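You operate a simulated robot arm through the tools that you are given. There is no shell and no other tool. Be economical: measure what you need, move in short steps, check, and stop when the job is done.

You run a simulated two-armed robot. Do the job below in one go: nothing can be reset, and whatever is moved stays where it is left.

## Task
Put the bulb box that says "57" from the top of the green table on the white refill card and the bulb box marked "95" on the pad there.

The check looks at the end state, three seconds after you hand in, the way a careful person would. Anything else that was tipped, shoved, dropped, spilled or broken makes it a failure.

## Robot
Two 7-joint arms with two-finger parallel grippers on one trunk, on a base that drives. Base frame: it is fixed to the floor where the robot stands at the start and does not move with it; the origin is under the middle of the robot, x ahead of it, y to its left, z up. Readings come in m, degrees, newtons and seconds.
The left shoulder is at the start at [0.07, 0.134, 1.076], the right one opposite. With the tool pointing down near the work surface each hand reaches from about 0.1 to 0.64 m from the robot's upright axis, wherever it stands, measured 20 degrees to its own side. Payload 1.57 kg a hand.
Tool frame (each hand has its own): the origin (TCP) lies between the finger pads and is the grasp point; the fingertips stand 0.03 m ahead of it; z points along the fingers, y is the line along which they close. Largest opening 0.08 m; finger width 0.017, thickness 0.012; the body of the gripper, 0.04 by 0.082 m, starts 0.08 m behind the TCP.
Orientation is that of the tool frame in the base frame, as [roll, pitch, yaw] about the fixed x, y, z axes, in that order (R = Rz(yaw) Ry(pitch) Rx(roll)). With the fingers straight down and closing along the base's y, the tool's x points along the base's -x, its y along +y and its z along -z.

## Interface
- The arms move only by the tool step_arm. It takes "left_moves", "right_moves" or both (then of equal length, played together; a hand with none holds still); each is a list of rows, each a list of 7 numbers: the shift along the tool's x, y, z in m, then the turn, a rotation vector about the tool's x, y, z in degrees, then the finger opening in m, from 0 to 0.08. In form: [[x, y, z, rx, ry, rz, hand], ...]. A call has 1 to 8 rows; each row is the pose to reach, as a shift and turn from the pose commanded when the call began, along the tool's axes at that moment. A row lasts 0.2 s, in which the tool goes at most 0.05 m and 8.6 degrees; a call with a longer step from one row to the next is refused whole, and so is a gripper value outside its range. A pose out of reach is approached as far as the arm can. The call stops where the force on the tool passes 40 N (or 10 N more than at its start, if that is more) or the arm is blocked; 0.2 s more then pass. Each finger travels about 0.153 m/s and halts on what it meets, pressing with about 32 N; the grip force reading is that of the motor and also rises with nothing between the fingers. The clock runs only during rows and for 0.2 s after the last one: add rows that repeat a pose to give the fingers time. It gives the time, the measured TCP pose, the force on the tool (base axes), the opening and the grip force at its end, in the units of the frame above (readings bear some noise), and new pictures: "show" is both (left out), scene, wrist or none (wrist: the cameras of the hands that moved).
- Cameras (640 x 400 px; columns grow to the right, rows downward): "scene" is now at [0.1365, 0.0004, 1.2911]; the picture's right is [0.29, -0.96, 0.00], its down [-0.68, -0.21, -0.70] and it looks along [0.67, 0.20, -0.71] (base axes); focal length 251 px, centre (320, 200). "left" rides on the left gripper at [0.072, 0.007, -0.122] in its tool frame; the picture's right is [-0.09, 1.00, 0.00], its down [-0.84, -0.08, -0.54] and it looks along [-0.54, -0.05, 0.84] (tool axes); focal length 238 px, centre (320, 200). "right" rides on the right gripper at [0.072, -0.007, -0.122] in its tool frame; the picture's right is [0.09, 1.00, 0.00], its down [-0.84, 0.08, -0.54] and it looks along [-0.54, 0.05, 0.84] (tool axes); focal length 238 px, centre (320, 200). There is no depth. A picture from a camera that has moved, and an enlarged one, comes with that camera's place and axes in the base frame and with its lens. The place of the scene camera against the robot may be out by one fixed shift of up to 0.025 m in any direction.
- slide_trunk(by): slides the trunk up (or, below 0, down) by that many m; the arms and the scene camera ride with it, the base frame stays. It gives what a move gives, with no picture.
- drive_base(legs): drives the robot by 1 to 6 legs, each [ahead, left, turn to the left] in m, m and degrees, along the robot's own axes; the way and the turn of a leg run together, so that a leg with both is an arc; at most 1.5 m and 180 degrees a leg. The arms and the cameras ride along, it lands a little off, and it stops where it bumps. It gives what a move gives, and a new picture of the scene camera.
- pan_tilt(pan, tilt): turns the head with the scene camera to pan (to the left, within 86 degrees either way) and tilt (down, from -29 to 69), counted from straight ahead of the robot. It gives what a move gives, and a new picture of the scene camera.
- close_up(camera, box): a new picture of the part [left, top, right, bottom] of that camera's present view, enlarged. It takes no simulated time.
- finish_job(): hands the job in; it is judged then, once.

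Go step by step. Nothing tells you exact positions but the pictures and the camera data: compare them with the known pose of the tool, close in by small moves and look again before you grip or let go. The budget is 120 turns and 260 pictures, counting those below and the enlarged ones. Unless the task says otherwise, let go and move clear before handing in, and close with one line.

The tools are called after "Emit:" by a JSON object that holds its "op" and its "data". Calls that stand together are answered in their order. step_arm: Moves the arms, as the interface text tells. Its arguments: {"type":"object","properties":{"left_moves":{"type":"array","items":{"type":"array","items":{"type":"number"}}},"right_moves":{"type":"array","items":{"type":"array","items":{"type":"number"}}},"show":{"type":"string","enum":["both","scene","wrist","none"]}},"required":[]} The other tools are called the same way: slide_trunk (by) slides the trunk up or down; drive_base (legs) drives the base; pan_tilt (pan, tilt) turns the head that bears the scene camera; close_up (camera, box) takes an enlarged picture of a part of a camera's view; finish_job () hands the job in.

At the start:

```text
time: 0.0
left_tool_pos: [0.4515, 0.2957, 1.03]
left_orientation: [-180.0, 0.0, -180.0]
left_ft_force: [-1.1, 0.4, -0.3]
left_grip_width: 0.0803
left_finger_force: 0.1
right_tool_pos: [0.443, -0.0703, 1.0466]
right_orientation: [180.0, 0.1, -179.9]
right_ft_force: [-0.1, 0.5, 0.0]
right_grip_width: 0.0801
right_finger_force: 0.1
trunk travel left (down, up): [-0.65, 0.29]
robot x, y, heading: [0.0008, 0.001, -0.2]
head pan, tilt: [16.9, 45.3]
```

scene: 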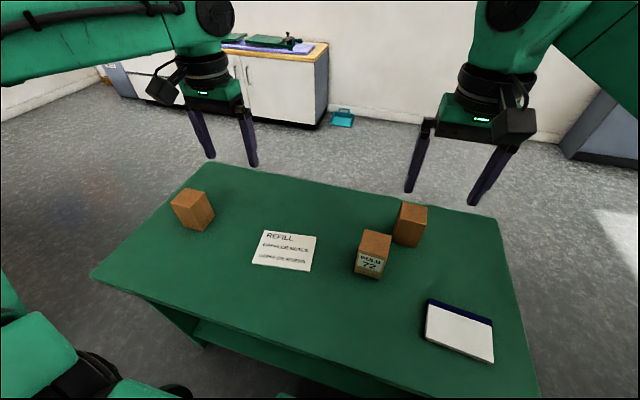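
right: 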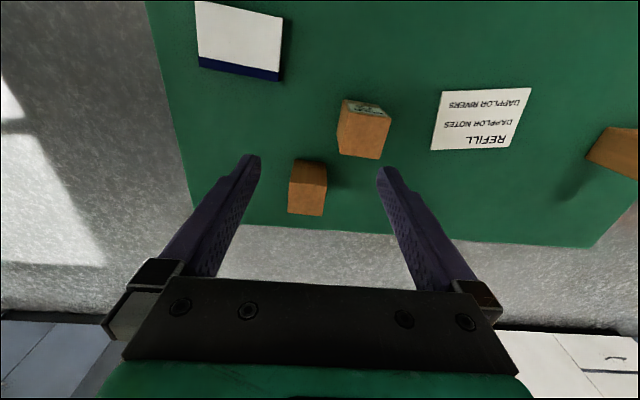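
left: 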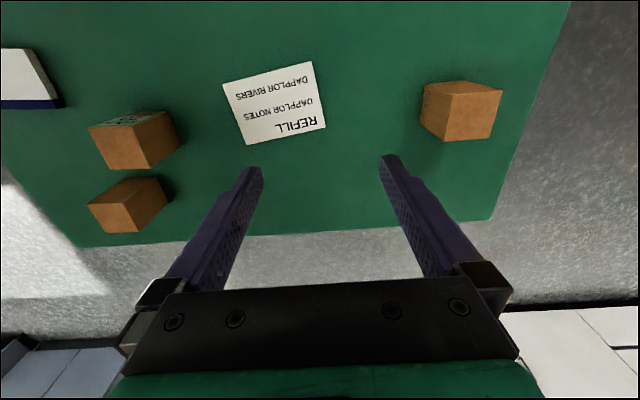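

I see a green table with three boxes (one reads "72"), a white refill card and a pad with a blue band. The other two boxes' labels face away from the head, so I look closer.

Emit:
{"op": "close_up", "data": {"camera": "scene", "box": [340, 190, 440, 290]}}

Emit:
{"op": "close_up", "data": {"camera": "right", "box": [270, 80, 410, 230]}}

Emit:
{"op": "close_up", "data": {"camera": "left", "box": [400, 60, 520, 160]}}

Emit:
{"op": "close_up", "data": {"camera": "scene", "box": [150, 170, 230, 250]}}

```text
4.00 times, centred on (390, 240) of scene
camera zoom: at [0.1365, 0.0004, 1.2911], right [0.29, -0.96, 0.0], down [-0.68, -0.21, -0.7], along [0.67, 0.2, -0.71], focal length 1003 px, centre (40, 40)
```

zoom: 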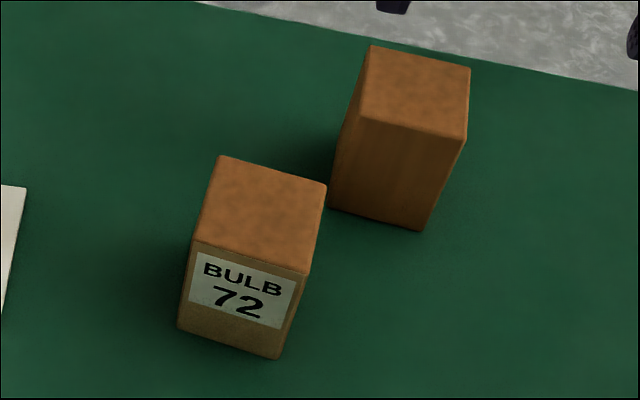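

```text
2.67 times, centred on (340, 155) of right
camera zoom: at [0.3705, -0.0776, 1.1697], right [-0.09, 1.0, 0.0], down [0.84, 0.08, 0.54], along [0.54, 0.05, -0.84], focal length 636 px, centre (267, 320)
```

zoom: 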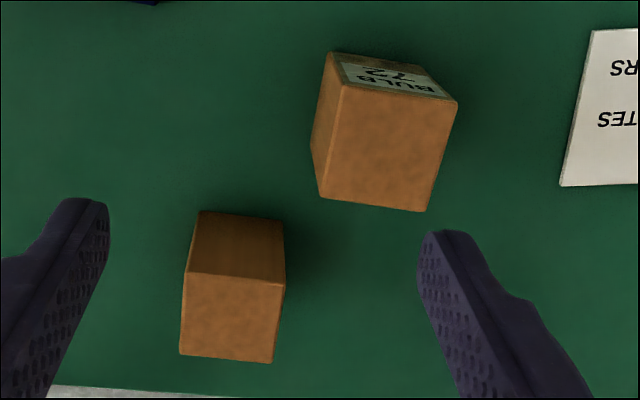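

```text
4.00 times, centred on (460, 110) of left
camera zoom: at [0.3798, 0.302, 1.1509], right [0.09, 1.0, 0.0], down [0.84, -0.08, 0.54], along [0.54, -0.05, -0.84], focal length 953 px, centre (-240, 560)
```

zoom: 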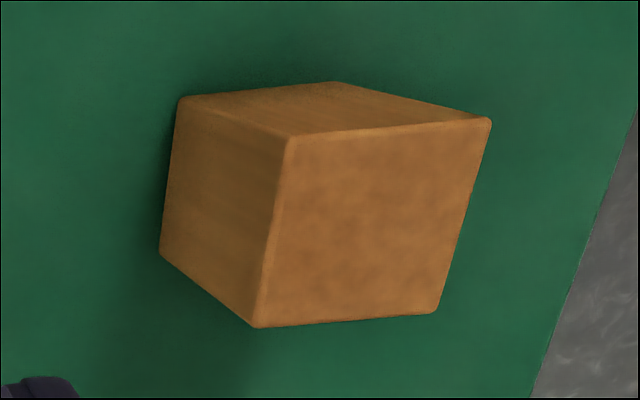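

```text
5.00 times, centred on (190, 210) of scene
camera zoom: at [0.1365, 0.0004, 1.2911], right [0.29, -0.96, 0.0], down [-0.68, -0.21, -0.7], along [0.67, 0.2, -0.71], focal length 1254 px, centre (970, 150)
```

zoom: 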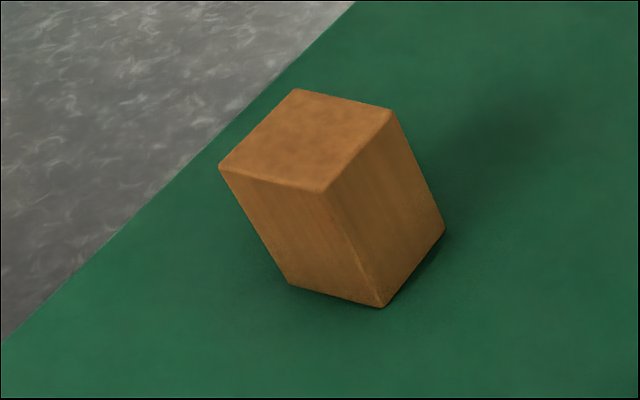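

Both remaining labels face away from the robot (towards +x or the sides). I check the floor to the right, then will drive round to the table's far side, where I can read them and also reach them well.

Emit:
{"op": "pan_tilt", "data": {"pan": -60, "tilt": 35}}

```text
time: 1.5
left_tool_pos: [0.4517, 0.2945, 1.0297]
left_orientation: [180.0, 0.0, -179.9]
left_ft_force: [-0.1, 0.0, 0.3]
left_grip_width: 0.0798
left_finger_force: 0.1
right_tool_pos: [0.4441, -0.0714, 1.0464]
right_orientation: [179.9, 0.0, -180.0]
right_ft_force: [-0.2, -0.5, 0.0]
right_grip_width: 0.0799
right_finger_force: 0.1
trunk travel left (down, up): [-0.65, 0.29]
robot x, y, heading: [0.001, -0.0004, -0.1]
head pan, tilt: [-60.0, 35.0]
camera scene: at [0.103, -0.0994, 1.3064], right [-0.87, -0.5, 0.0], down [-0.29, 0.5, -0.82], along [0.41, -0.71, -0.57], focal length 251 px, centre (320, 200)
```

scene: 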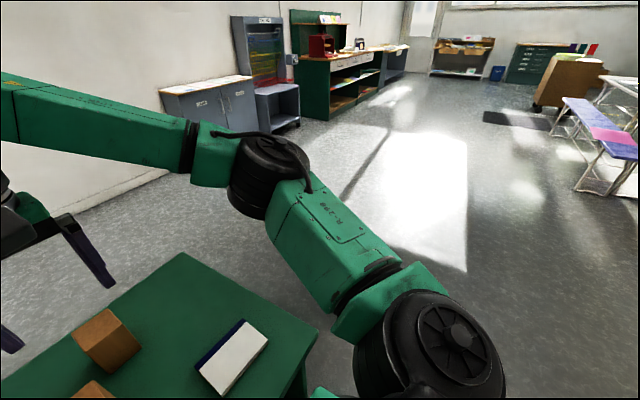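

The floor to the right is clear. I drive right, then ahead past the table, and turn towards it.

Emit:
{"op": "drive_base", "data": {"legs": [[0, -1.1, 0], [1.35, 0, 0], [0, 0, 120]]}}

Emit:
{"op": "pan_tilt", "data": {"pan": 10, "tilt": 35}}

```text
time: 18.6
left_tool_pos: [0.8835, -0.8672, 1.0304]
left_orientation: [-179.9, 0.0, -59.7]
left_ft_force: [0.5, 0.5, 0.4]
left_grip_width: 0.0798
left_finger_force: 0.0
right_tool_pos: [1.2039, -0.6888, 1.0472]
right_orientation: [-180.0, 0.0, -59.5]
right_ft_force: [0.3, 0.4, 1.0]
right_grip_width: 0.0798
right_finger_force: 0.0
trunk travel left (down, up): [-0.65, 0.29]
robot x, y, heading: [1.3721, -1.1066, 120.4]
head pan, tilt: [-60.0, 35.0]
camera scene: at [1.3931, -1.0117, 1.3064], right [0.87, -0.49, 0.0], down [-0.28, -0.5, -0.82], along [0.4, 0.71, -0.57], focal length 251 px, centre (320, 200)
```

scene: 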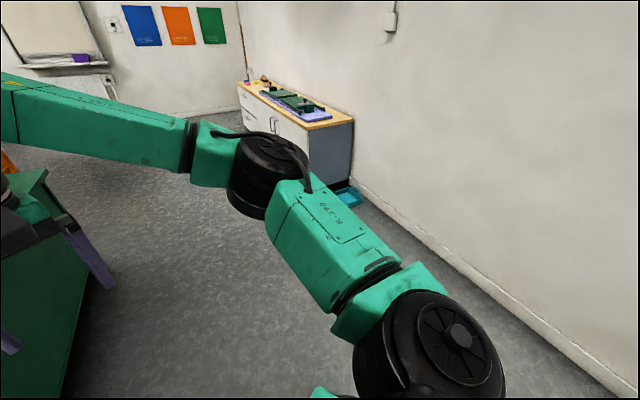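

```text
time: 20.0
left_tool_pos: [0.883, -0.8673, 1.0289]
left_orientation: [180.0, 0.1, -59.5]
left_ft_force: [-0.2, 0.5, -0.7]
left_grip_width: 0.0801
left_finger_force: 0.0
right_tool_pos: [1.2041, -0.6892, 1.0467]
right_orientation: [-180.0, 0.0, -59.6]
right_ft_force: [0.9, -0.4, -0.3]
right_grip_width: 0.0797
right_finger_force: 0.1
trunk travel left (down, up): [-0.65, 0.29]
robot x, y, heading: [1.3654, -1.1036, 120.7]
head pan, tilt: [10.0, 35.0]
camera scene: at [1.2926, -1.0212, 1.3064], right [0.76, 0.65, 0.0], down [0.37, -0.44, -0.82], along [-0.53, 0.62, -0.57], focal length 251 px, centre (320, 200)
```

scene: 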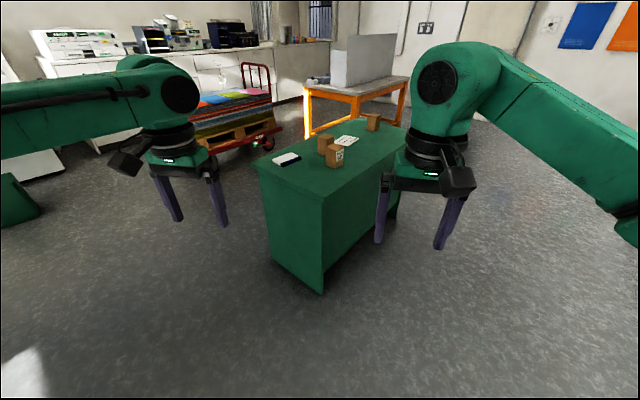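

Emit:
{"op": "close_up", "data": {"camera": "scene", "box": [310, 130, 350, 175]}}

Emit:
{"op": "close_up", "data": {"camera": "scene", "box": [355, 105, 390, 137]}}

```text
8.89 times, centred on (330, 152) of scene
camera zoom: at [1.2926, -1.0212, 1.3064], right [0.76, 0.65, 0.0], down [0.37, -0.44, -0.82], along [-0.53, 0.62, -0.57], focal length 2229 px, centre (231, 622)
```

zoom: 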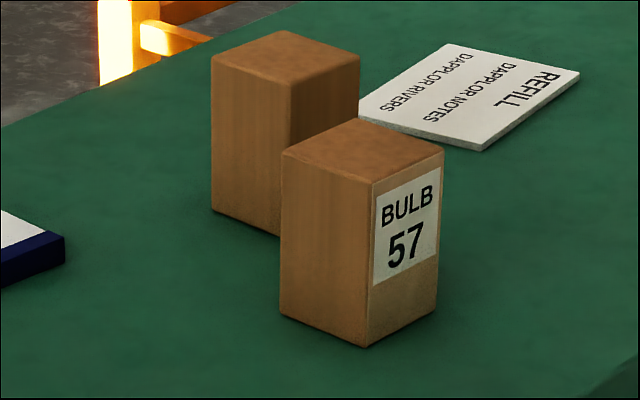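

```text
12.50 times, centred on (372, 121) of scene
camera zoom: at [1.2926, -1.0212, 1.3064], right [0.76, 0.65, 0.0], down [0.37, -0.44, -0.82], along [-0.53, 0.62, -0.57], focal length 3134 px, centre (-336, 1188)
```

zoom: 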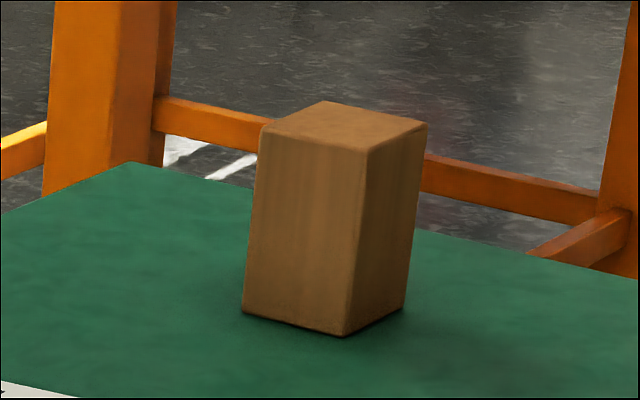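

The box near the far edge is "57". The other one shows no label on this side, so it must face +y; I drive along the far side to read it.

Emit:
{"op": "drive_base", "data": {"legs": [[0, 0, 59.3], [0, 1.5, 0]]}}

```text
time: 30.0
left_tool_pos: [0.8881, -2.8854, 1.0287]
left_orientation: [180.0, 0.0, -0.7]
left_ft_force: [-0.1, 0.1, -1.0]
left_grip_width: 0.0799
left_finger_force: 0.1
right_tool_pos: [0.901, -2.5193, 1.048]
right_orientation: [180.0, 0.0, -0.7]
right_ft_force: [-0.4, -0.3, 0.0]
right_grip_width: 0.0799
right_finger_force: 0.0
trunk travel left (down, up): [-0.65, 0.29]
robot x, y, heading: [1.3453, -2.596, 179.2]
head pan, tilt: [10.0, 35.0]
camera scene: at [1.2155, -2.6331, 1.3064], right [-0.16, 0.99, 0.0], down [0.57, 0.09, -0.82], along [-0.81, -0.13, -0.57], focal length 251 px, centre (320, 200)
```

scene: 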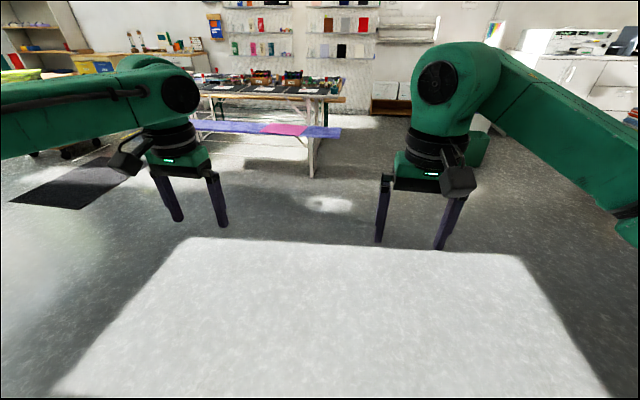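

I went the wrong way (left is -y when facing back); nothing was touched. I drive back along the robot's right to y ≈ 0.9.

Emit:
{"op": "drive_base", "data": {"legs": [[0, -1.5, 0], [0, -1.5, 0], [0, -0.5, 0]]}}

Emit:
{"op": "pan_tilt", "data": {"pan": 35, "tilt": 35}}

```text
time: 47.0
left_tool_pos: [0.9749, 0.6219, 1.0305]
left_orientation: [180.0, 0.0, -1.0]
left_ft_force: [0.2, -0.1, -0.8]
left_grip_width: 0.0801
left_finger_force: 0.1
right_tool_pos: [0.9913, 0.9883, 1.0461]
right_orientation: [179.9, 0.0, -1.0]
right_ft_force: [0.2, -0.6, 0.0]
right_grip_width: 0.0802
right_finger_force: 0.1
trunk travel left (down, up): [-0.65, 0.29]
robot x, y, heading: [1.4317, 0.9052, 179.1]
head pan, tilt: [10.0, 35.0]
camera scene: at [1.304, 0.8727, 1.3064], right [-0.16, 0.99, 0.0], down [0.57, 0.09, -0.82], along [-0.81, -0.13, -0.57], focal length 251 px, centre (320, 200)
```

scene: 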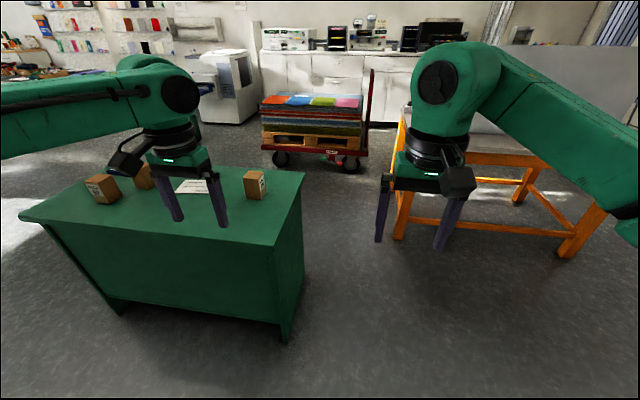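

```text
time: 47.9
left_tool_pos: [0.9757, 0.6216, 1.0298]
left_orientation: [180.0, 0.0, -1.0]
left_ft_force: [0.3, -0.5, 0.1]
left_grip_width: 0.0798
left_finger_force: 0.1
right_tool_pos: [0.9906, 0.9872, 1.0468]
right_orientation: [-180.0, -0.1, -1.0]
right_ft_force: [-0.3, 0.0, -0.1]
right_grip_width: 0.0795
right_finger_force: 0.0
trunk travel left (down, up): [-0.65, 0.29]
robot x, y, heading: [1.4339, 0.9086, 179.2]
head pan, tilt: [35.0, 35.0]
camera scene: at [1.3179, 0.8376, 1.3064], right [-0.56, 0.83, 0.0], down [0.48, 0.32, -0.82], along [-0.68, -0.46, -0.57], focal length 251 px, centre (320, 200)
```

scene: 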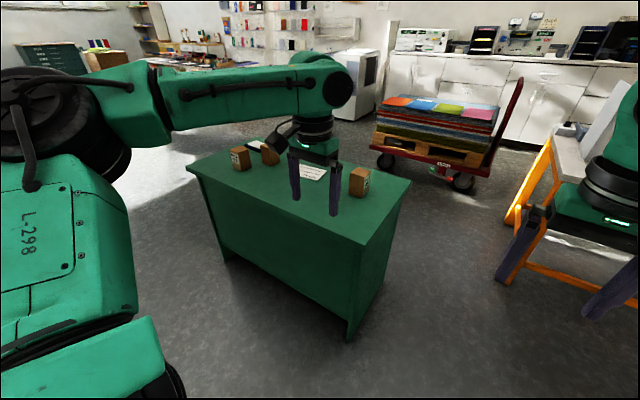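

Emit:
{"op": "close_up", "data": {"camera": "scene", "box": [335, 160, 385, 205]}}

```text
8.89 times, centred on (360, 182) of scene
camera zoom: at [1.3179, 0.8376, 1.3064], right [-0.56, 0.83, 0.0], down [0.48, 0.32, -0.82], along [-0.68, -0.46, -0.57], focal length 2229 px, centre (-36, 356)
```

zoom: 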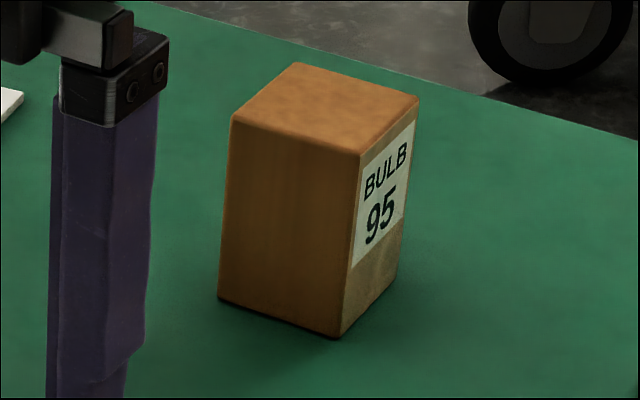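

Box at the left end is "95" (label on +y), so all targets are known. I drive back round to the original side, where card, pad and boxes are within reach.

Emit:
{"op": "drive_base", "data": {"legs": [[0, 1.0, 0], [0, 1.0, 0], [1.43, 0, 0], [0, 0, -179.2], [0, 1.3, 0]]}}

Emit:
{"op": "pan_tilt", "data": {"pan": 0, "tilt": 45}}

```text
time: 78.0
left_tool_pos: [0.4584, 0.4576, 1.0304]
left_orientation: [180.0, -0.1, 178.6]
left_ft_force: [-0.7, 0.0, -0.4]
left_grip_width: 0.0804
left_finger_force: 0.1
right_tool_pos: [0.4409, 0.0915, 1.0466]
right_orientation: [-180.0, -0.1, 178.7]
right_ft_force: [-0.1, -0.2, 0.9]
right_grip_width: 0.0801
right_finger_force: 0.1
trunk travel left (down, up): [-0.65, 0.29]
robot x, y, heading: [0.0009, 0.1736, -1.6]
head pan, tilt: [35.0, 35.0]
camera scene: at [0.1311, 0.198, 1.3064], right [0.55, -0.83, 0.0], down [-0.48, -0.32, -0.82], along [0.68, 0.45, -0.57], focal length 251 px, centre (320, 200)
```

scene: 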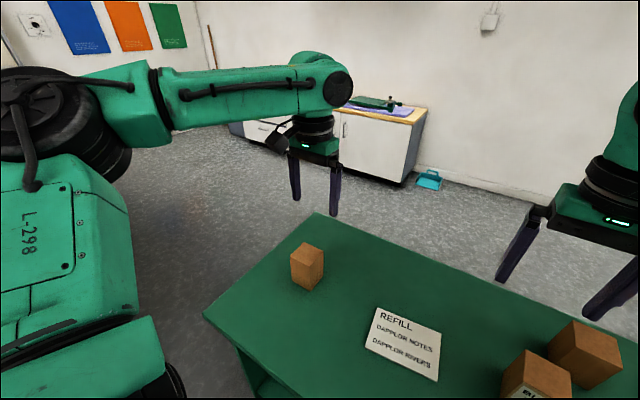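

```text
time: 79.0
left_tool_pos: [0.4565, 0.4575, 1.0302]
left_orientation: [179.9, 0.0, 178.6]
left_ft_force: [-0.6, 0.1, -0.4]
left_grip_width: 0.0802
left_finger_force: 0.1
right_tool_pos: [0.4407, 0.0918, 1.0467]
right_orientation: [-180.0, 0.1, 178.6]
right_ft_force: [1.1, -0.7, 0.3]
right_grip_width: 0.0801
right_finger_force: 0.0
trunk travel left (down, up): [-0.65, 0.29]
robot x, y, heading: [0.0005, 0.1742, -1.4]
head pan, tilt: [0.0, 45.0]
camera scene: at [0.139, 0.1475, 1.2916], right [-0.02, -1.0, 0.0], down [-0.71, 0.02, -0.71], along [0.71, -0.02, -0.71], focal length 251 px, centre (320, 200)
```

scene: 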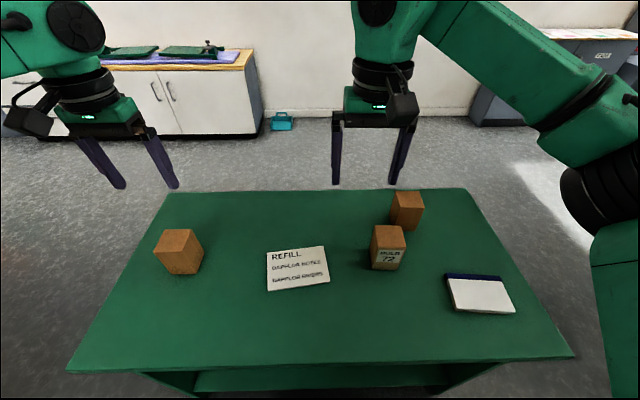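

I'm back on the start side, robot at y ≈ 0.17. I take a fresh left wrist picture with a small descent to locate box 95 precisely.

Emit:
{"op": "step_arm", "data": {"left_moves": [[0, 0, 0.04, 0, 0, 0, 0.08], [0, 0, 0.08, 0, 0, 0, 0.08]], "show": "wrist"}}

```text
time: 79.7
left_tool_pos: [0.4581, 0.4597, 0.9484]
left_orientation: [179.9, 0.0, 178.6]
left_ft_force: [0.1, -0.5, 0.7]
left_grip_width: 0.0798
left_finger_force: 0.1
right_tool_pos: [0.4408, 0.0923, 1.0468]
right_orientation: [-180.0, 0.0, 178.6]
right_ft_force: [1.0, 0.3, 0.0]
right_grip_width: 0.0803
right_finger_force: 0.1
trunk travel left (down, up): [-0.65, 0.29]
robot x, y, heading: [0.0004, 0.1752, -1.5]
head pan, tilt: [0.0, 45.0]
camera left: at [0.3857, 0.4675, 1.0698], right [0.12, 0.99, 0.0], down [0.83, -0.1, 0.54], along [0.54, -0.06, -0.84], focal length 238 px, centre (320, 200)
```

left: 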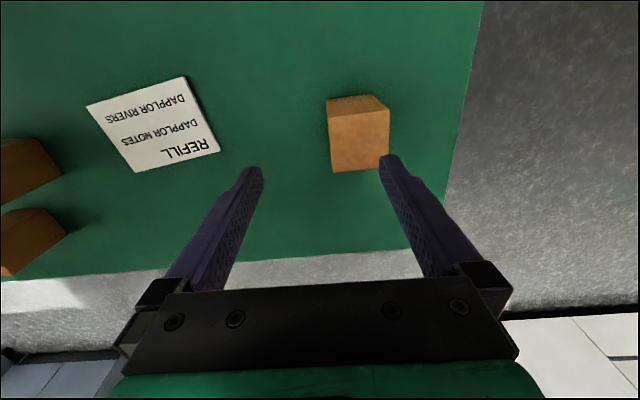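

Emit:
{"op": "close_up", "data": {"camera": "left", "box": [310, 80, 406, 180]}}

Emit:
{"op": "close_up", "data": {"camera": "scene", "box": [130, 210, 226, 290]}}

```text
4.00 times, centred on (358, 130) of left
camera zoom: at [0.3857, 0.4675, 1.0698], right [0.12, 0.99, 0.0], down [0.83, -0.1, 0.54], along [0.54, -0.06, -0.84], focal length 953 px, centre (168, 480)
```

zoom: 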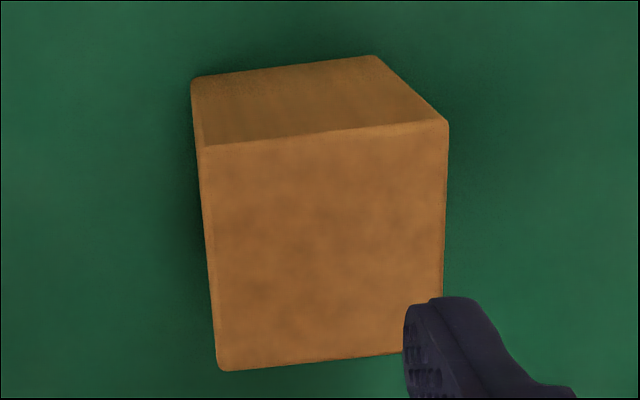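

```text
5.00 times, centred on (178, 250) of scene
camera zoom: at [0.1396, 0.1479, 1.2915], right [-0.03, -1.0, 0.0], down [-0.71, 0.02, -0.71], along [0.71, -0.02, -0.71], focal length 1254 px, centre (1030, -50)
```

zoom: 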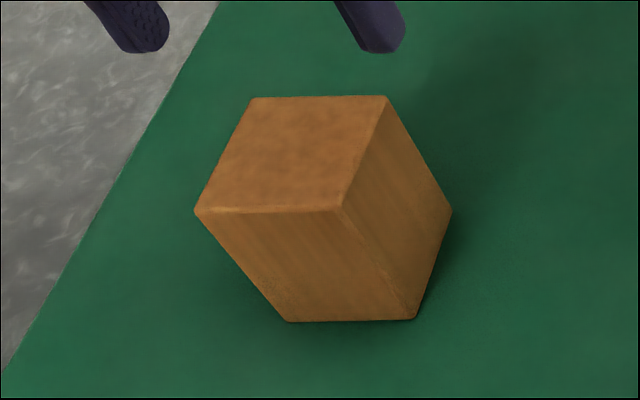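

Box 95 is about 6.3 cm wide, 9.5 cm high, centred 2.1 cm ahead and 4.2 cm left of the TCP, aligned with the gripper. I move above it and check.

Emit:
{"op": "step_arm", "data": {"left_moves": [[-0.021, 0.021, 0, 0, 0, 0, 0.08], [-0.021, 0.042, 0.03, 0, 0, 0, 0.08], [-0.021, 0.042, 0.08, 0, 0, 0, 0.08], [-0.021, 0.042, 0.08, 0, 0, 0, 0.08]]}}

```text
time: 80.7
left_tool_pos: [0.4755, 0.5007, 0.8701]
left_orientation: [-179.9, 0.1, 178.7]
left_ft_force: [0.5, 0.6, 0.2]
left_grip_width: 0.0798
left_finger_force: 0.0
right_tool_pos: [0.4403, 0.092, 1.0483]
right_orientation: [179.9, 0.0, 178.6]
right_ft_force: [-0.5, -0.5, -0.6]
right_grip_width: 0.0799
right_finger_force: 0.1
trunk travel left (down, up): [-0.65, 0.29]
robot x, y, heading: [-0.0031, 0.175, -1.5]
head pan, tilt: [0.0, 45.0]
camera scene: at [0.1388, 0.1471, 1.2916], right [-0.03, -1.0, 0.0], down [-0.71, 0.02, -0.71], along [0.71, -0.02, -0.71], focal length 251 px, centre (320, 200)
camera left: at [0.4045, 0.5095, 0.9911], right [0.12, 0.99, 0.0], down [0.83, -0.1, 0.54], along [0.54, -0.06, -0.84], focal length 238 px, centre (320, 200)
```

scene: 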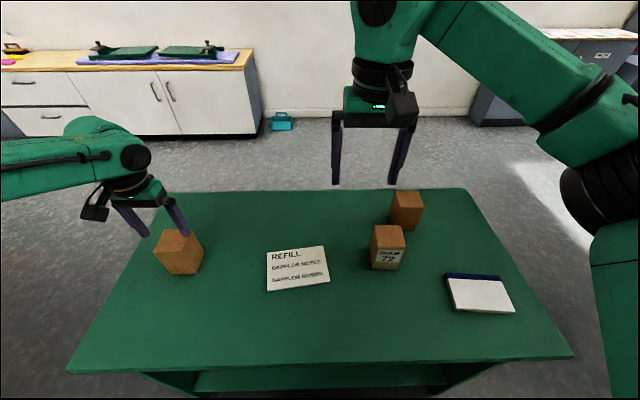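
left: 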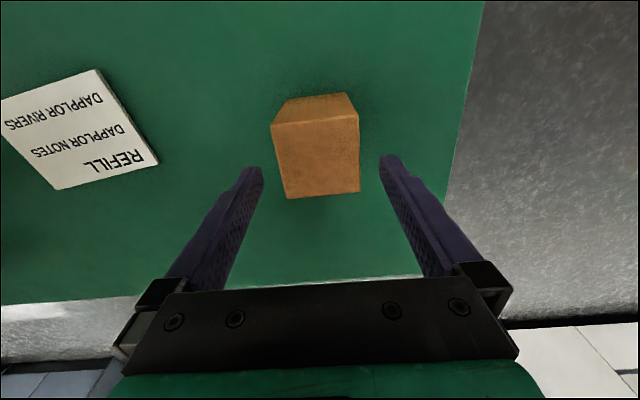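

The gripper is centred over the box and square to it. I descend and close.

Emit:
{"op": "step_arm", "data": {"left_moves": [[0, 0, 0.04, 0, 0, 0, 0.08], [0, 0, 0.075, 0, 0, 0, 0.08], [0, 0, 0.094, 0, 0, 0, 0.08], [0, 0, 0.094, 0, 0, 0, 0.08], [0, 0, 0.094, 0, 0, 0, 0.05], [0, 0, 0.094, 0, 0, 0, 0.05]]}}

```text
time: 82.0
left_tool_pos: [0.4783, 0.4982, 0.7768]
left_orientation: [179.9, -0.1, 178.7]
left_ft_force: [0.4, -0.3, -0.7]
left_grip_width: 0.0645
left_finger_force: 31.6
right_tool_pos: [0.4403, 0.091, 1.0464]
right_orientation: [-180.0, 0.0, 178.5]
right_ft_force: [0.0, -0.2, -0.8]
right_grip_width: 0.0798
right_finger_force: 0.1
trunk travel left (down, up): [-0.65, 0.29]
robot x, y, heading: [-0.003, 0.173, -1.5]
head pan, tilt: [0.0, 45.0]
camera scene: at [0.1392, 0.1475, 1.2915], right [-0.03, -1.0, 0.0], down [-0.71, 0.02, -0.71], along [0.71, -0.02, -0.71], focal length 251 px, centre (320, 200)
camera left: at [0.4063, 0.5076, 0.8966], right [0.12, 0.99, 0.0], down [0.83, -0.1, 0.54], along [0.54, -0.06, -0.84], focal length 238 px, centre (320, 200)
```

scene: 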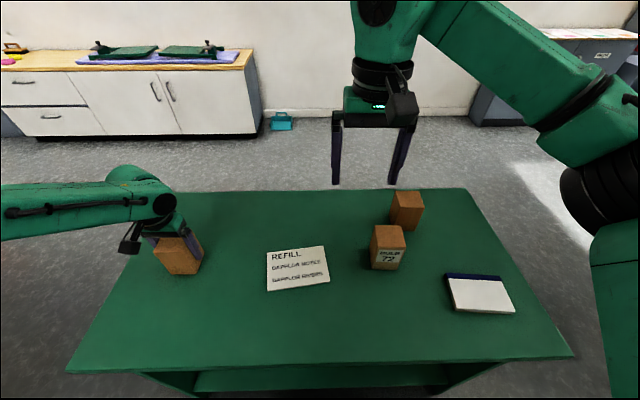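
left: 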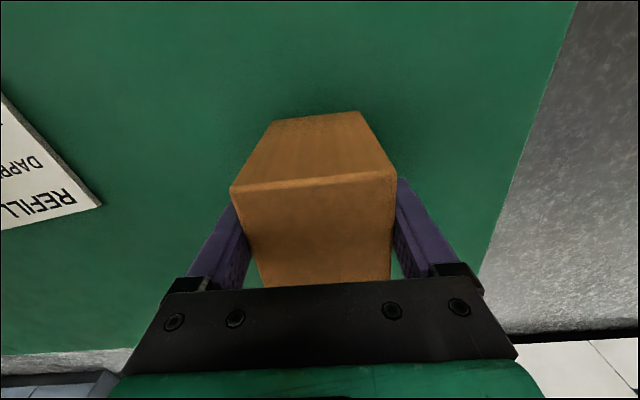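

The 95 box is gripped (6.45 cm). I lift it well clear and drive right towards the pad.

Emit:
{"op": "step_arm", "data": {"left_moves": [[0, 0, -0.04, 0, 0, 0, 0.05], [0, 0, -0.08, 0, 0, 0, 0.05], [0, 0, -0.12, 0, 0, 0, 0.05], [0, 0, -0.16, 0, 0, 0, 0.05], [0, 0, -0.2, 0, 0, 0, 0.05], [0.04, 0, -0.22, 0, 0, 0, 0.05], [0.08, 0, -0.22, 0, 0, 0, 0.05]], "show": "none"}}

Emit:
{"op": "drive_base", "data": {"legs": [[0, -0.52, 1.5]]}}

```text
time: 83.7
left_tool_pos: [0.398, 0.5006, 0.998]
left_orientation: [-179.9, 0.0, 178.6]
left_ft_force: [0.0, 1.5, -0.2]
left_grip_width: 0.05
left_finger_force: 0.0
right_tool_pos: [0.4389, 0.0927, 1.0483]
right_orientation: [180.0, 0.0, 178.5]
right_ft_force: [-0.1, -0.1, 0.8]
right_grip_width: 0.0801
right_finger_force: 0.0
trunk travel left (down, up): [-0.65, 0.29]
robot x, y, heading: [-0.0021, 0.1744, -1.3]
head pan, tilt: [0.0, 45.0]
```

```text
time: 86.7
left_tool_pos: [0.3845, -0.0096, 0.9991]
left_orientation: [179.9, 0.0, -180.0]
left_ft_force: [-0.4, 0.0, -0.8]
left_grip_width: 0.0501
left_finger_force: 0.1
right_tool_pos: [0.4362, -0.4169, 1.0472]
right_orientation: [-180.0, 0.0, 180.0]
right_ft_force: [-0.5, 0.6, -0.3]
right_grip_width: 0.0802
right_finger_force: 0.0
trunk travel left (down, up): [-0.65, 0.29]
robot x, y, heading: [-0.0086, -0.3443, 0.1]
head pan, tilt: [0.0, 45.0]
camera scene: at [0.1324, -0.3693, 1.2916], right [0.0, -1.0, 0.0], down [-0.71, 0.0, -0.71], along [0.71, 0.0, -0.71], focal length 251 px, centre (320, 200)
```

scene: 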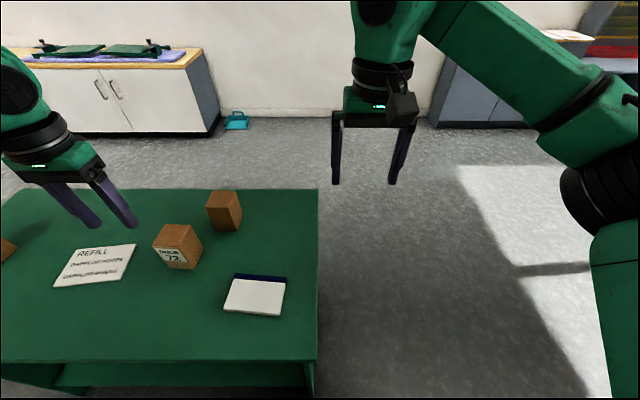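

The grip reads 0.05 with nothing held: the box slipped out. I pan left to see how it is standing.

Emit:
{"op": "pan_tilt", "data": {"pan": 40, "tilt": 35}}

Emit:
{"op": "close_up", "data": {"camera": "scene", "box": [240, 160, 400, 260]}}

```text
time: 87.8
left_tool_pos: [0.385, -0.0098, 0.9982]
left_orientation: [179.9, 0.0, -180.0]
left_ft_force: [0.5, 0.2, -0.3]
left_grip_width: 0.0503
left_finger_force: 0.1
right_tool_pos: [0.4359, -0.4175, 1.0472]
right_orientation: [-180.0, 0.1, -180.0]
right_ft_force: [-0.9, 1.0, 0.1]
right_grip_width: 0.0801
right_finger_force: 0.0
trunk travel left (down, up): [-0.65, 0.29]
robot x, y, heading: [-0.0068, -0.3451, -0.1]
head pan, tilt: [40.0, 35.0]
camera scene: at [0.1186, -0.3131, 1.3063], right [0.64, -0.77, 0.0], down [-0.44, -0.37, -0.82], along [0.63, 0.53, -0.57], focal length 251 px, centre (320, 200)
```

scene: 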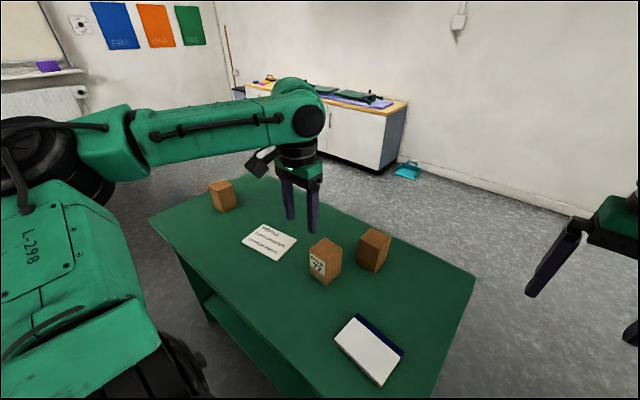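

```text
4.00 times, centred on (320, 210) of scene
camera zoom: at [0.1186, -0.3131, 1.3063], right [0.64, -0.77, 0.0], down [-0.44, -0.37, -0.82], along [0.63, 0.53, -0.57], focal length 1003 px, centre (320, 160)
```

zoom: 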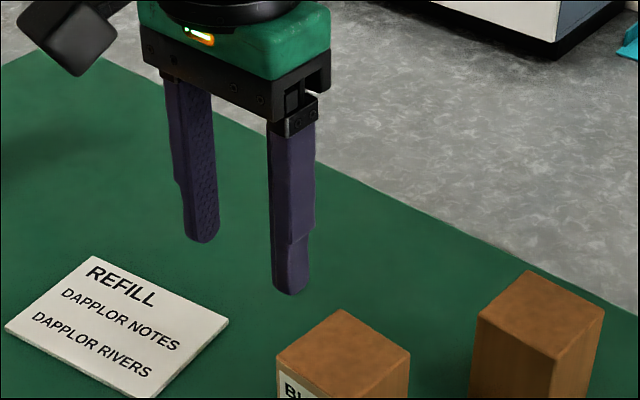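

Box 95 still stands upright at its place; it slid out during the quick lift. I go back, and this time will squeeze fully, hold lower and lift slowly.

Emit:
{"op": "drive_base", "data": {"legs": [[0, 0.52, 0]]}}

Emit:
{"op": "pan_tilt", "data": {"pan": 17, "tilt": 45}}

Emit:
{"op": "step_arm", "data": {"left_moves": [[-0.02, 0, 0.03, 0, 0, 0, 0.08], [-0.05, 0, 0.06, 0, 0, 0, 0.08], [-0.05, 0, 0.06, 0, 0, 0, 0.08]]}}

```text
time: 90.8
left_tool_pos: [0.3832, 0.5124, 0.9985]
left_orientation: [-180.0, 0.0, -179.8]
left_ft_force: [0.2, 0.5, 0.3]
left_grip_width: 0.0498
left_finger_force: 0.1
right_tool_pos: [0.4355, 0.1037, 1.0472]
right_orientation: [180.0, 0.1, -179.9]
right_ft_force: [-0.5, 0.2, 0.3]
right_grip_width: 0.08
right_finger_force: 0.0
trunk travel left (down, up): [-0.65, 0.29]
robot x, y, heading: [-0.0082, 0.1769, 0.1]
head pan, tilt: [40.0, 35.0]
camera scene: at [0.1176, 0.2071, 1.3064], right [0.65, -0.76, 0.0], down [-0.44, -0.37, -0.82], along [0.63, 0.53, -0.57], focal length 251 px, centre (320, 200)
```

scene: 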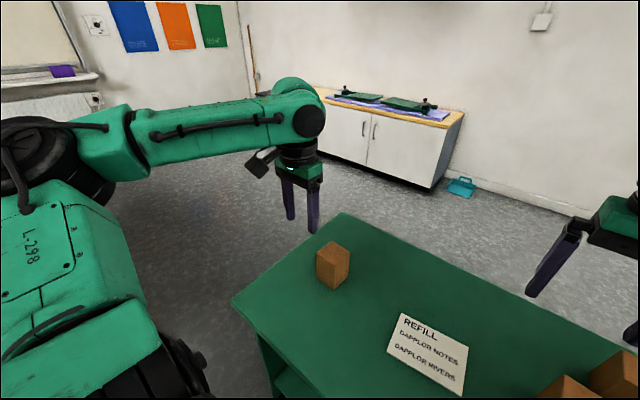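

```text
time: 91.7
left_tool_pos: [0.3831, 0.5114, 0.9985]
left_orientation: [-180.0, 0.0, -179.8]
left_ft_force: [-0.2, 0.2, -0.2]
left_grip_width: 0.0499
left_finger_force: 0.1
right_tool_pos: [0.435, 0.1039, 1.0468]
right_orientation: [-180.0, -0.1, -179.9]
right_ft_force: [-0.1, 0.6, -0.4]
right_grip_width: 0.0799
right_finger_force: 0.1
trunk travel left (down, up): [-0.65, 0.29]
robot x, y, heading: [-0.0096, 0.1762, 0.0]
head pan, tilt: [17.0, 45.0]
camera scene: at [0.128, 0.1747, 1.2916], right [0.3, -0.96, 0.0], down [-0.68, -0.21, -0.71], along [0.68, 0.21, -0.71], focal length 251 px, centre (320, 200)
```

scene: 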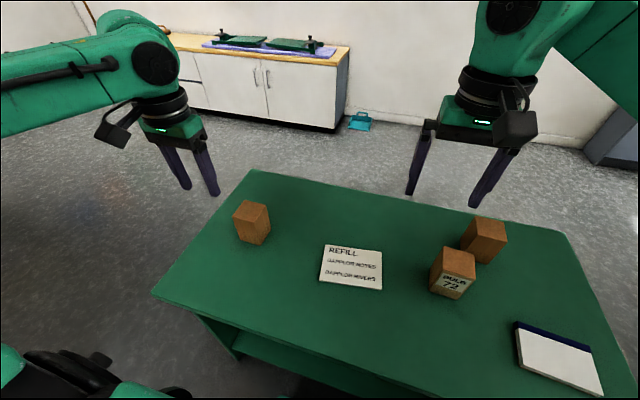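

```text
time: 92.5
left_tool_pos: [0.4316, 0.5116, 0.9381]
left_orientation: [-180.0, 0.0, -179.8]
left_ft_force: [-0.5, -0.3, -0.9]
left_grip_width: 0.0801
left_finger_force: 0.0
right_tool_pos: [0.4342, 0.1045, 1.0479]
right_orientation: [179.9, 0.1, -179.8]
right_ft_force: [0.3, -0.8, 0.6]
right_grip_width: 0.0801
right_finger_force: 0.1
trunk travel left (down, up): [-0.65, 0.29]
robot x, y, heading: [-0.0067, 0.1711, 0.3]
head pan, tilt: [17.0, 45.0]
camera scene: at [0.1267, 0.1748, 1.2917], right [0.3, -0.96, 0.0], down [-0.67, -0.21, -0.71], along [0.68, 0.21, -0.71], focal length 251 px, centre (320, 200)
camera left: at [0.36, 0.5179, 1.0594], right [0.09, 1.0, 0.0], down [0.84, -0.07, 0.54], along [0.54, -0.05, -0.84], focal length 238 px, centre (320, 200)
```

scene: 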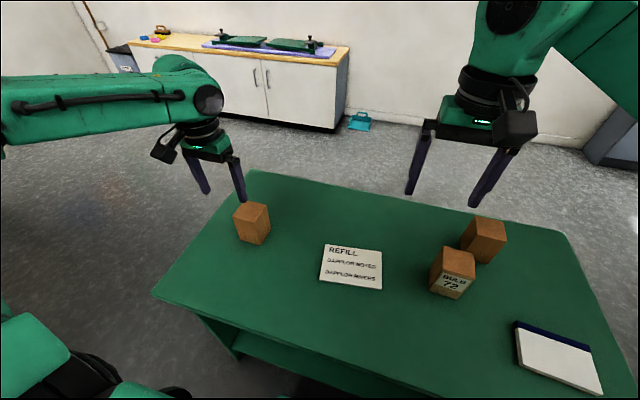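
left: 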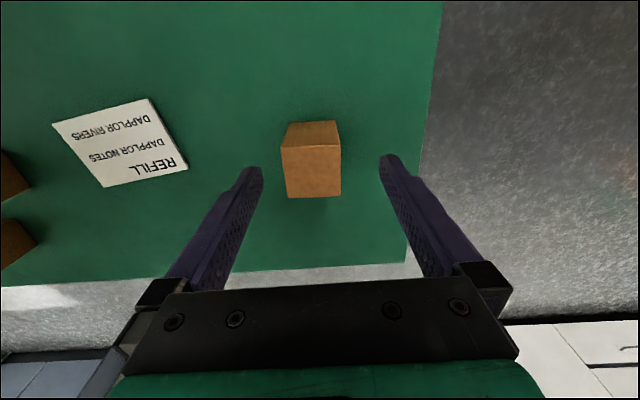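

The box is centred 4.6 cm ahead and 1.2 cm right of the TCP. I go over it and down to z ≈ 0.768, still open.

Emit:
{"op": "step_arm", "data": {"left_moves": [[-0.04, -0.01, 0.02, 0, 0, 0, 0.08], [-0.046, -0.0122, 0.06, 0, 0, 0, 0.08], [-0.046, -0.0122, 0.07, 0, 0, 0, 0.08], [-0.046, -0.0122, 0.1, 0, 0, 0, 0.08], [-0.046, -0.0122, 0.14, 0, 0, 0, 0.08], [-0.046, -0.0122, 0.17, 0, 0, 0, 0.08], [-0.046, -0.0122, 0.17, 0, 0, 0, 0.08]], "show": "wrist"}}

Emit:
{"op": "step_arm", "data": {"left_moves": [[0, 0, 0, 0, 0, 0, 0.04], [0, 0, 0, 0, 0, 0, 0.0], [0, 0, 0, 0, 0, 0, 0.0], [0, 0, 0, 0, 0, 0, 0.0], [0, 0, -0.005, 0, 0, 0, 0.0], [0, 0, -0.01, 0, 0, 0, 0.0], [0, 0, -0.015, 0, 0, 0, 0.0]], "show": "wrist"}}

```text
time: 94.0
left_tool_pos: [0.4781, 0.5002, 0.7677]
left_orientation: [-180.0, -0.1, -179.9]
left_ft_force: [0.3, -0.1, -0.4]
left_grip_width: 0.08
left_finger_force: 0.1
right_tool_pos: [0.4354, 0.1038, 1.0466]
right_orientation: [-180.0, -0.1, -179.8]
right_ft_force: [0.3, 0.1, -0.1]
right_grip_width: 0.0801
right_finger_force: 0.0
trunk travel left (down, up): [-0.65, 0.29]
robot x, y, heading: [-0.0083, 0.1722, -0.1]
head pan, tilt: [17.0, 45.0]
camera left: at [0.4067, 0.5076, 0.8885], right [0.09, 1.0, 0.0], down [0.84, -0.07, 0.54], along [0.54, -0.05, -0.84], focal length 238 px, centre (320, 200)
```

left: 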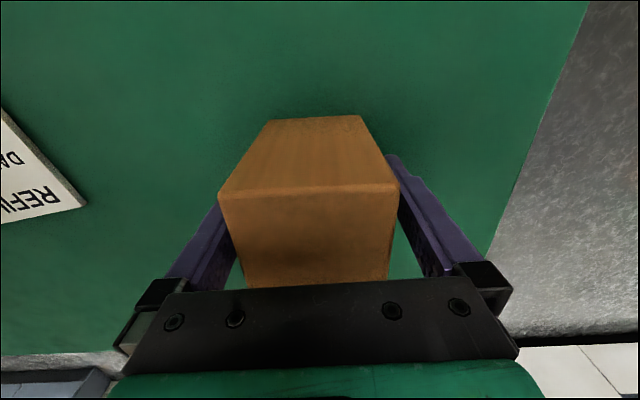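

```text
time: 95.7
left_tool_pos: [0.4799, 0.5012, 0.7837]
left_orientation: [180.0, 0.0, -179.8]
left_ft_force: [-0.3, 0.5, -0.2]
left_grip_width: 0.0648
left_finger_force: 32.3
right_tool_pos: [0.4348, 0.1038, 1.0479]
right_orientation: [180.0, 0.0, -179.8]
right_ft_force: [0.3, -0.4, 0.8]
right_grip_width: 0.0798
right_finger_force: 0.0
trunk travel left (down, up): [-0.65, 0.29]
robot x, y, heading: [-0.0107, 0.1726, 0.1]
head pan, tilt: [17.0, 45.0]
camera left: at [0.4076, 0.5071, 0.9042], right [0.09, 1.0, 0.0], down [0.84, -0.07, 0.54], along [0.54, -0.05, -0.84], focal length 238 px, centre (320, 200)
```

left: 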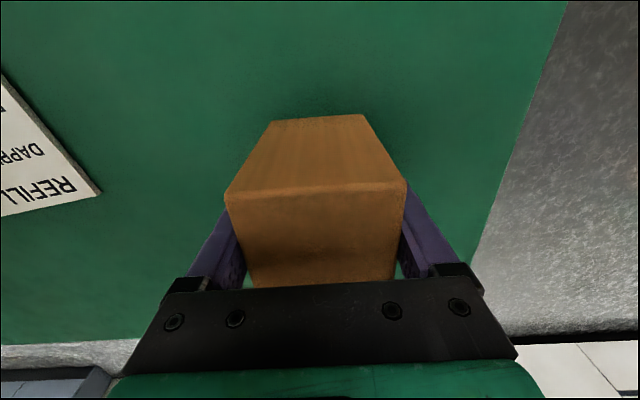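

The box seems to stay fixed in the gripper as it rises. I continue slowly and check.

Emit:
{"op": "step_arm", "data": {"left_moves": [[0, 0, -0.01, 0, 0, 0, 0], [0, 0, -0.02, 0, 0, 0, 0], [0, 0, -0.03, 0, 0, 0, 0], [0, 0, -0.04, 0, 0, 0, 0], [0, 0, -0.05, 0, 0, 0, 0], [0, 0, -0.06, 0, 0, 0, 0], [0, 0, -0.07, 0, 0, 0, 0], [0, 0, -0.08, 0, 0, 0, 0]]}}

```text
time: 97.5
left_tool_pos: [0.4795, 0.5, 0.8628]
left_orientation: [-180.0, 0.0, -179.9]
left_ft_force: [-0.6, -0.7, -0.5]
left_grip_width: 0.0646
left_finger_force: 31.9
right_tool_pos: [0.4354, 0.1036, 1.0482]
right_orientation: [180.0, 0.1, -179.8]
right_ft_force: [1.5, -0.5, -0.2]
right_grip_width: 0.0798
right_finger_force: 0.0
trunk travel left (down, up): [-0.65, 0.29]
robot x, y, heading: [-0.0117, 0.1743, 0.3]
head pan, tilt: [17.0, 45.0]
camera scene: at [0.128, 0.1746, 1.2915], right [0.3, -0.96, 0.0], down [-0.68, -0.21, -0.71], along [0.68, 0.21, -0.71], focal length 251 px, centre (320, 200)
camera left: at [0.4067, 0.506, 0.9843], right [0.09, 1.0, 0.0], down [0.84, -0.07, 0.54], along [0.54, -0.05, -0.84], focal length 238 px, centre (320, 200)
```

scene: 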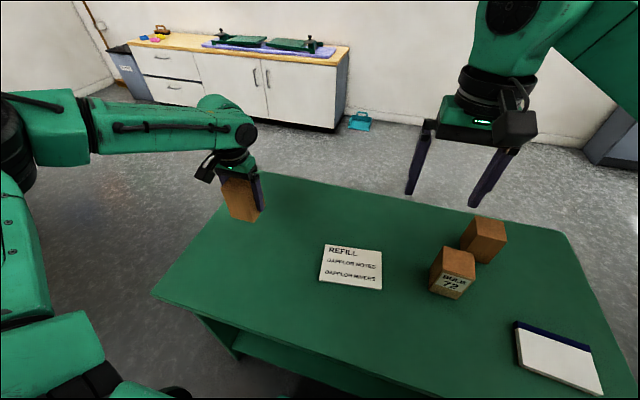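
left: 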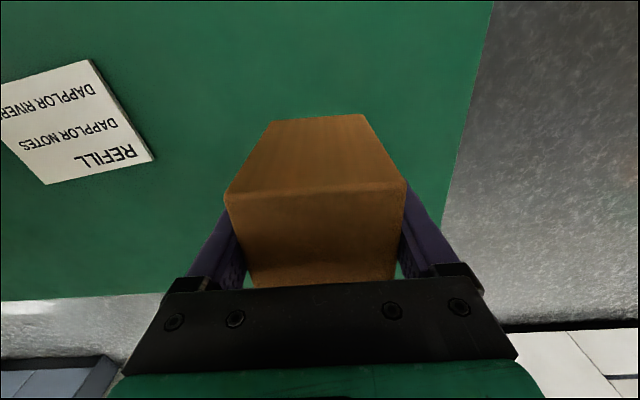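

It holds. I raise it further and draw it in towards the robot, then drive right gently to the pad.

Emit:
{"op": "step_arm", "data": {"left_moves": [[0, 0, -0.015, 0, 0, 0, 0], [0, 0, -0.03, 0, 0, 0, 0], [0, 0, -0.045, 0, 0, 0, 0], [0, 0, -0.06, 0, 0, 0, 0], [0.015, 0, -0.075, 0, 0, 0, 0], [0.03, 0, -0.09, 0, 0, 0, 0], [0.045, 0, -0.1, 0, 0, 0, 0], [0.06, 0, -0.1, 0, 0, 0, 0]], "show": "none"}}

Emit:
{"op": "drive_base", "data": {"legs": [[0, -0.18, 0], [0, -0.18, 0], [0, -0.16, 0]]}}

Emit:
{"op": "pan_tilt", "data": {"pan": 10, "tilt": 50}}

```text
time: 99.2
left_tool_pos: [0.417, 0.4989, 0.9622]
left_orientation: [-180.0, 0.0, -179.8]
left_ft_force: [-0.5, 0.9, -1.0]
left_grip_width: 0.0648
left_finger_force: 32.1
right_tool_pos: [0.4349, 0.1033, 1.0478]
right_orientation: [180.0, 0.1, -179.8]
right_ft_force: [-0.5, 0.1, -0.6]
right_grip_width: 0.0801
right_finger_force: 0.1
trunk travel left (down, up): [-0.65, 0.29]
robot x, y, heading: [-0.0105, 0.1711, 0.3]
head pan, tilt: [17.0, 45.0]
```

```text
time: 102.9
left_tool_pos: [0.4213, -0.0199, 0.9612]
left_orientation: [-179.9, 0.0, -179.9]
left_ft_force: [-0.3, -0.1, -1.2]
left_grip_width: 0.0646
left_finger_force: 32.2
right_tool_pos: [0.4351, -0.4149, 1.0472]
right_orientation: [-179.9, 0.0, -180.0]
right_ft_force: [0.3, 0.0, 0.1]
right_grip_width: 0.0799
right_finger_force: 0.1
trunk travel left (down, up): [-0.65, 0.29]
robot x, y, heading: [-0.0055, -0.3432, -0.1]
head pan, tilt: [17.0, 45.0]
camera scene: at [0.1289, -0.3426, 1.2915], right [0.29, -0.96, 0.0], down [-0.68, -0.21, -0.71], along [0.68, 0.21, -0.71], focal length 251 px, centre (320, 200)
```

scene: 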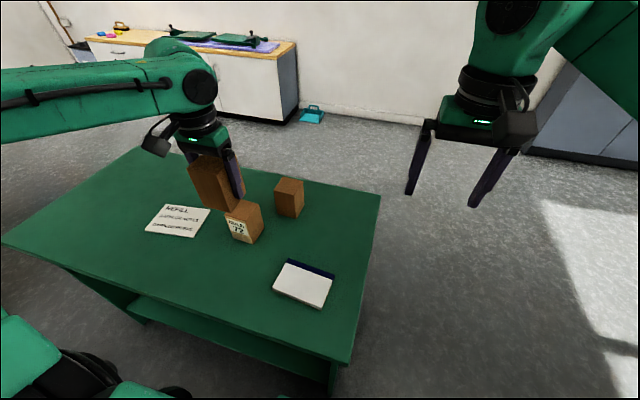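

```text
time: 103.5
left_tool_pos: [0.4202, -0.0209, 0.9618]
left_orientation: [180.0, 0.0, -179.9]
left_ft_force: [-0.2, -0.6, 0.0]
left_grip_width: 0.0647
left_finger_force: 32.0
right_tool_pos: [0.436, -0.4163, 1.0468]
right_orientation: [180.0, 0.0, 180.0]
right_ft_force: [0.9, -0.4, 0.0]
right_grip_width: 0.0799
right_finger_force: 0.0
trunk travel left (down, up): [-0.65, 0.29]
robot x, y, heading: [-0.0051, -0.3437, -0.1]
head pan, tilt: [10.0, 50.0]
camera scene: at [0.1269, -0.3552, 1.2847], right [0.17, -0.98, 0.0], down [-0.75, -0.13, -0.64], along [0.63, 0.11, -0.77], focal length 251 px, centre (320, 200)
```

scene: 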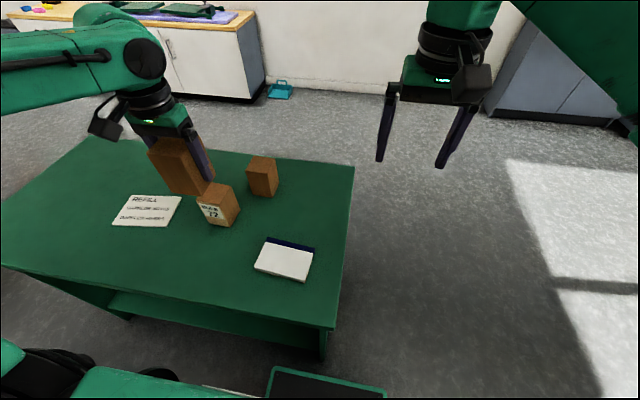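

Pad centre should be near (0.378, -0.206). I carry the box there at height, with small steps, and look with the wrist camera.

Emit:
{"op": "step_arm", "data": {"left_moves": [[0.006, -0.02, 0, 0, 0, 0, 0], [0.012, -0.045, 0, 0, 0, 0, 0], [0.018, -0.07, 0, 0, 0, 0, 0], [0.024, -0.095, 0, 0, 0, 0, 0], [0.03, -0.12, 0, 0, 0, 0, 0], [0.036, -0.145, 0, 0, 0, 0, 0], [0.042, -0.17, 0, 0, 0, 0, 0], [0.042, -0.185, 0, 0, 0, 0, 0]]}}

```text
time: 105.3
left_tool_pos: [0.3781, -0.2057, 0.9606]
left_orientation: [-180.0, 0.0, -179.9]
left_ft_force: [0.5, 0.4, -1.4]
left_grip_width: 0.0646
left_finger_force: 32.0
right_tool_pos: [0.4354, -0.4162, 1.0476]
right_orientation: [-180.0, 0.0, 180.0]
right_ft_force: [0.8, 0.6, 0.2]
right_grip_width: 0.08
right_finger_force: 0.0
trunk travel left (down, up): [-0.65, 0.29]
robot x, y, heading: [-0.0096, -0.3401, 0.0]
head pan, tilt: [10.0, 50.0]
camera scene: at [0.1272, -0.3551, 1.2846], right [0.17, -0.98, 0.0], down [-0.75, -0.13, -0.64], along [0.63, 0.11, -0.77], focal length 251 px, centre (320, 200)
camera left: at [0.3066, -0.1987, 1.0822], right [0.09, 1.0, 0.0], down [0.84, -0.08, 0.54], along [0.54, -0.05, -0.84], focal length 238 px, centre (320, 200)
```

scene: 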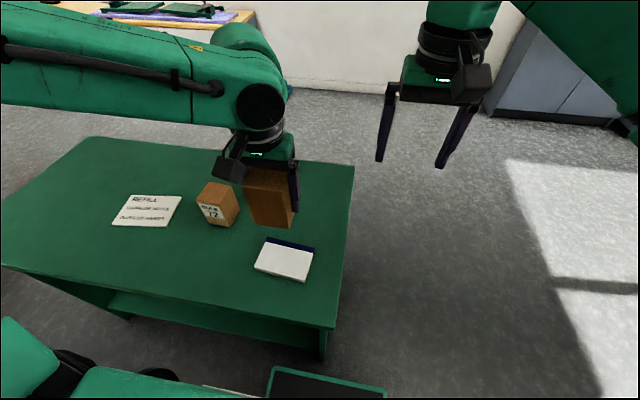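
left: 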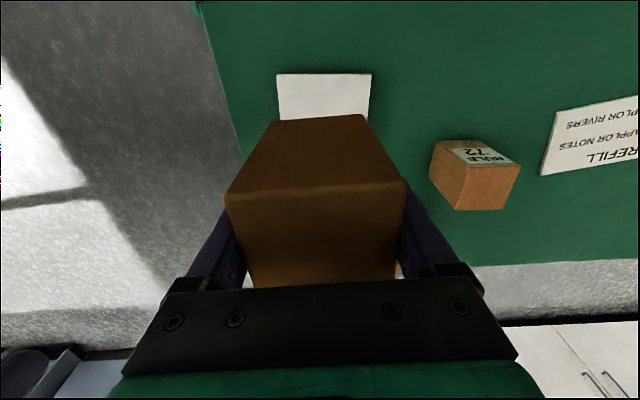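

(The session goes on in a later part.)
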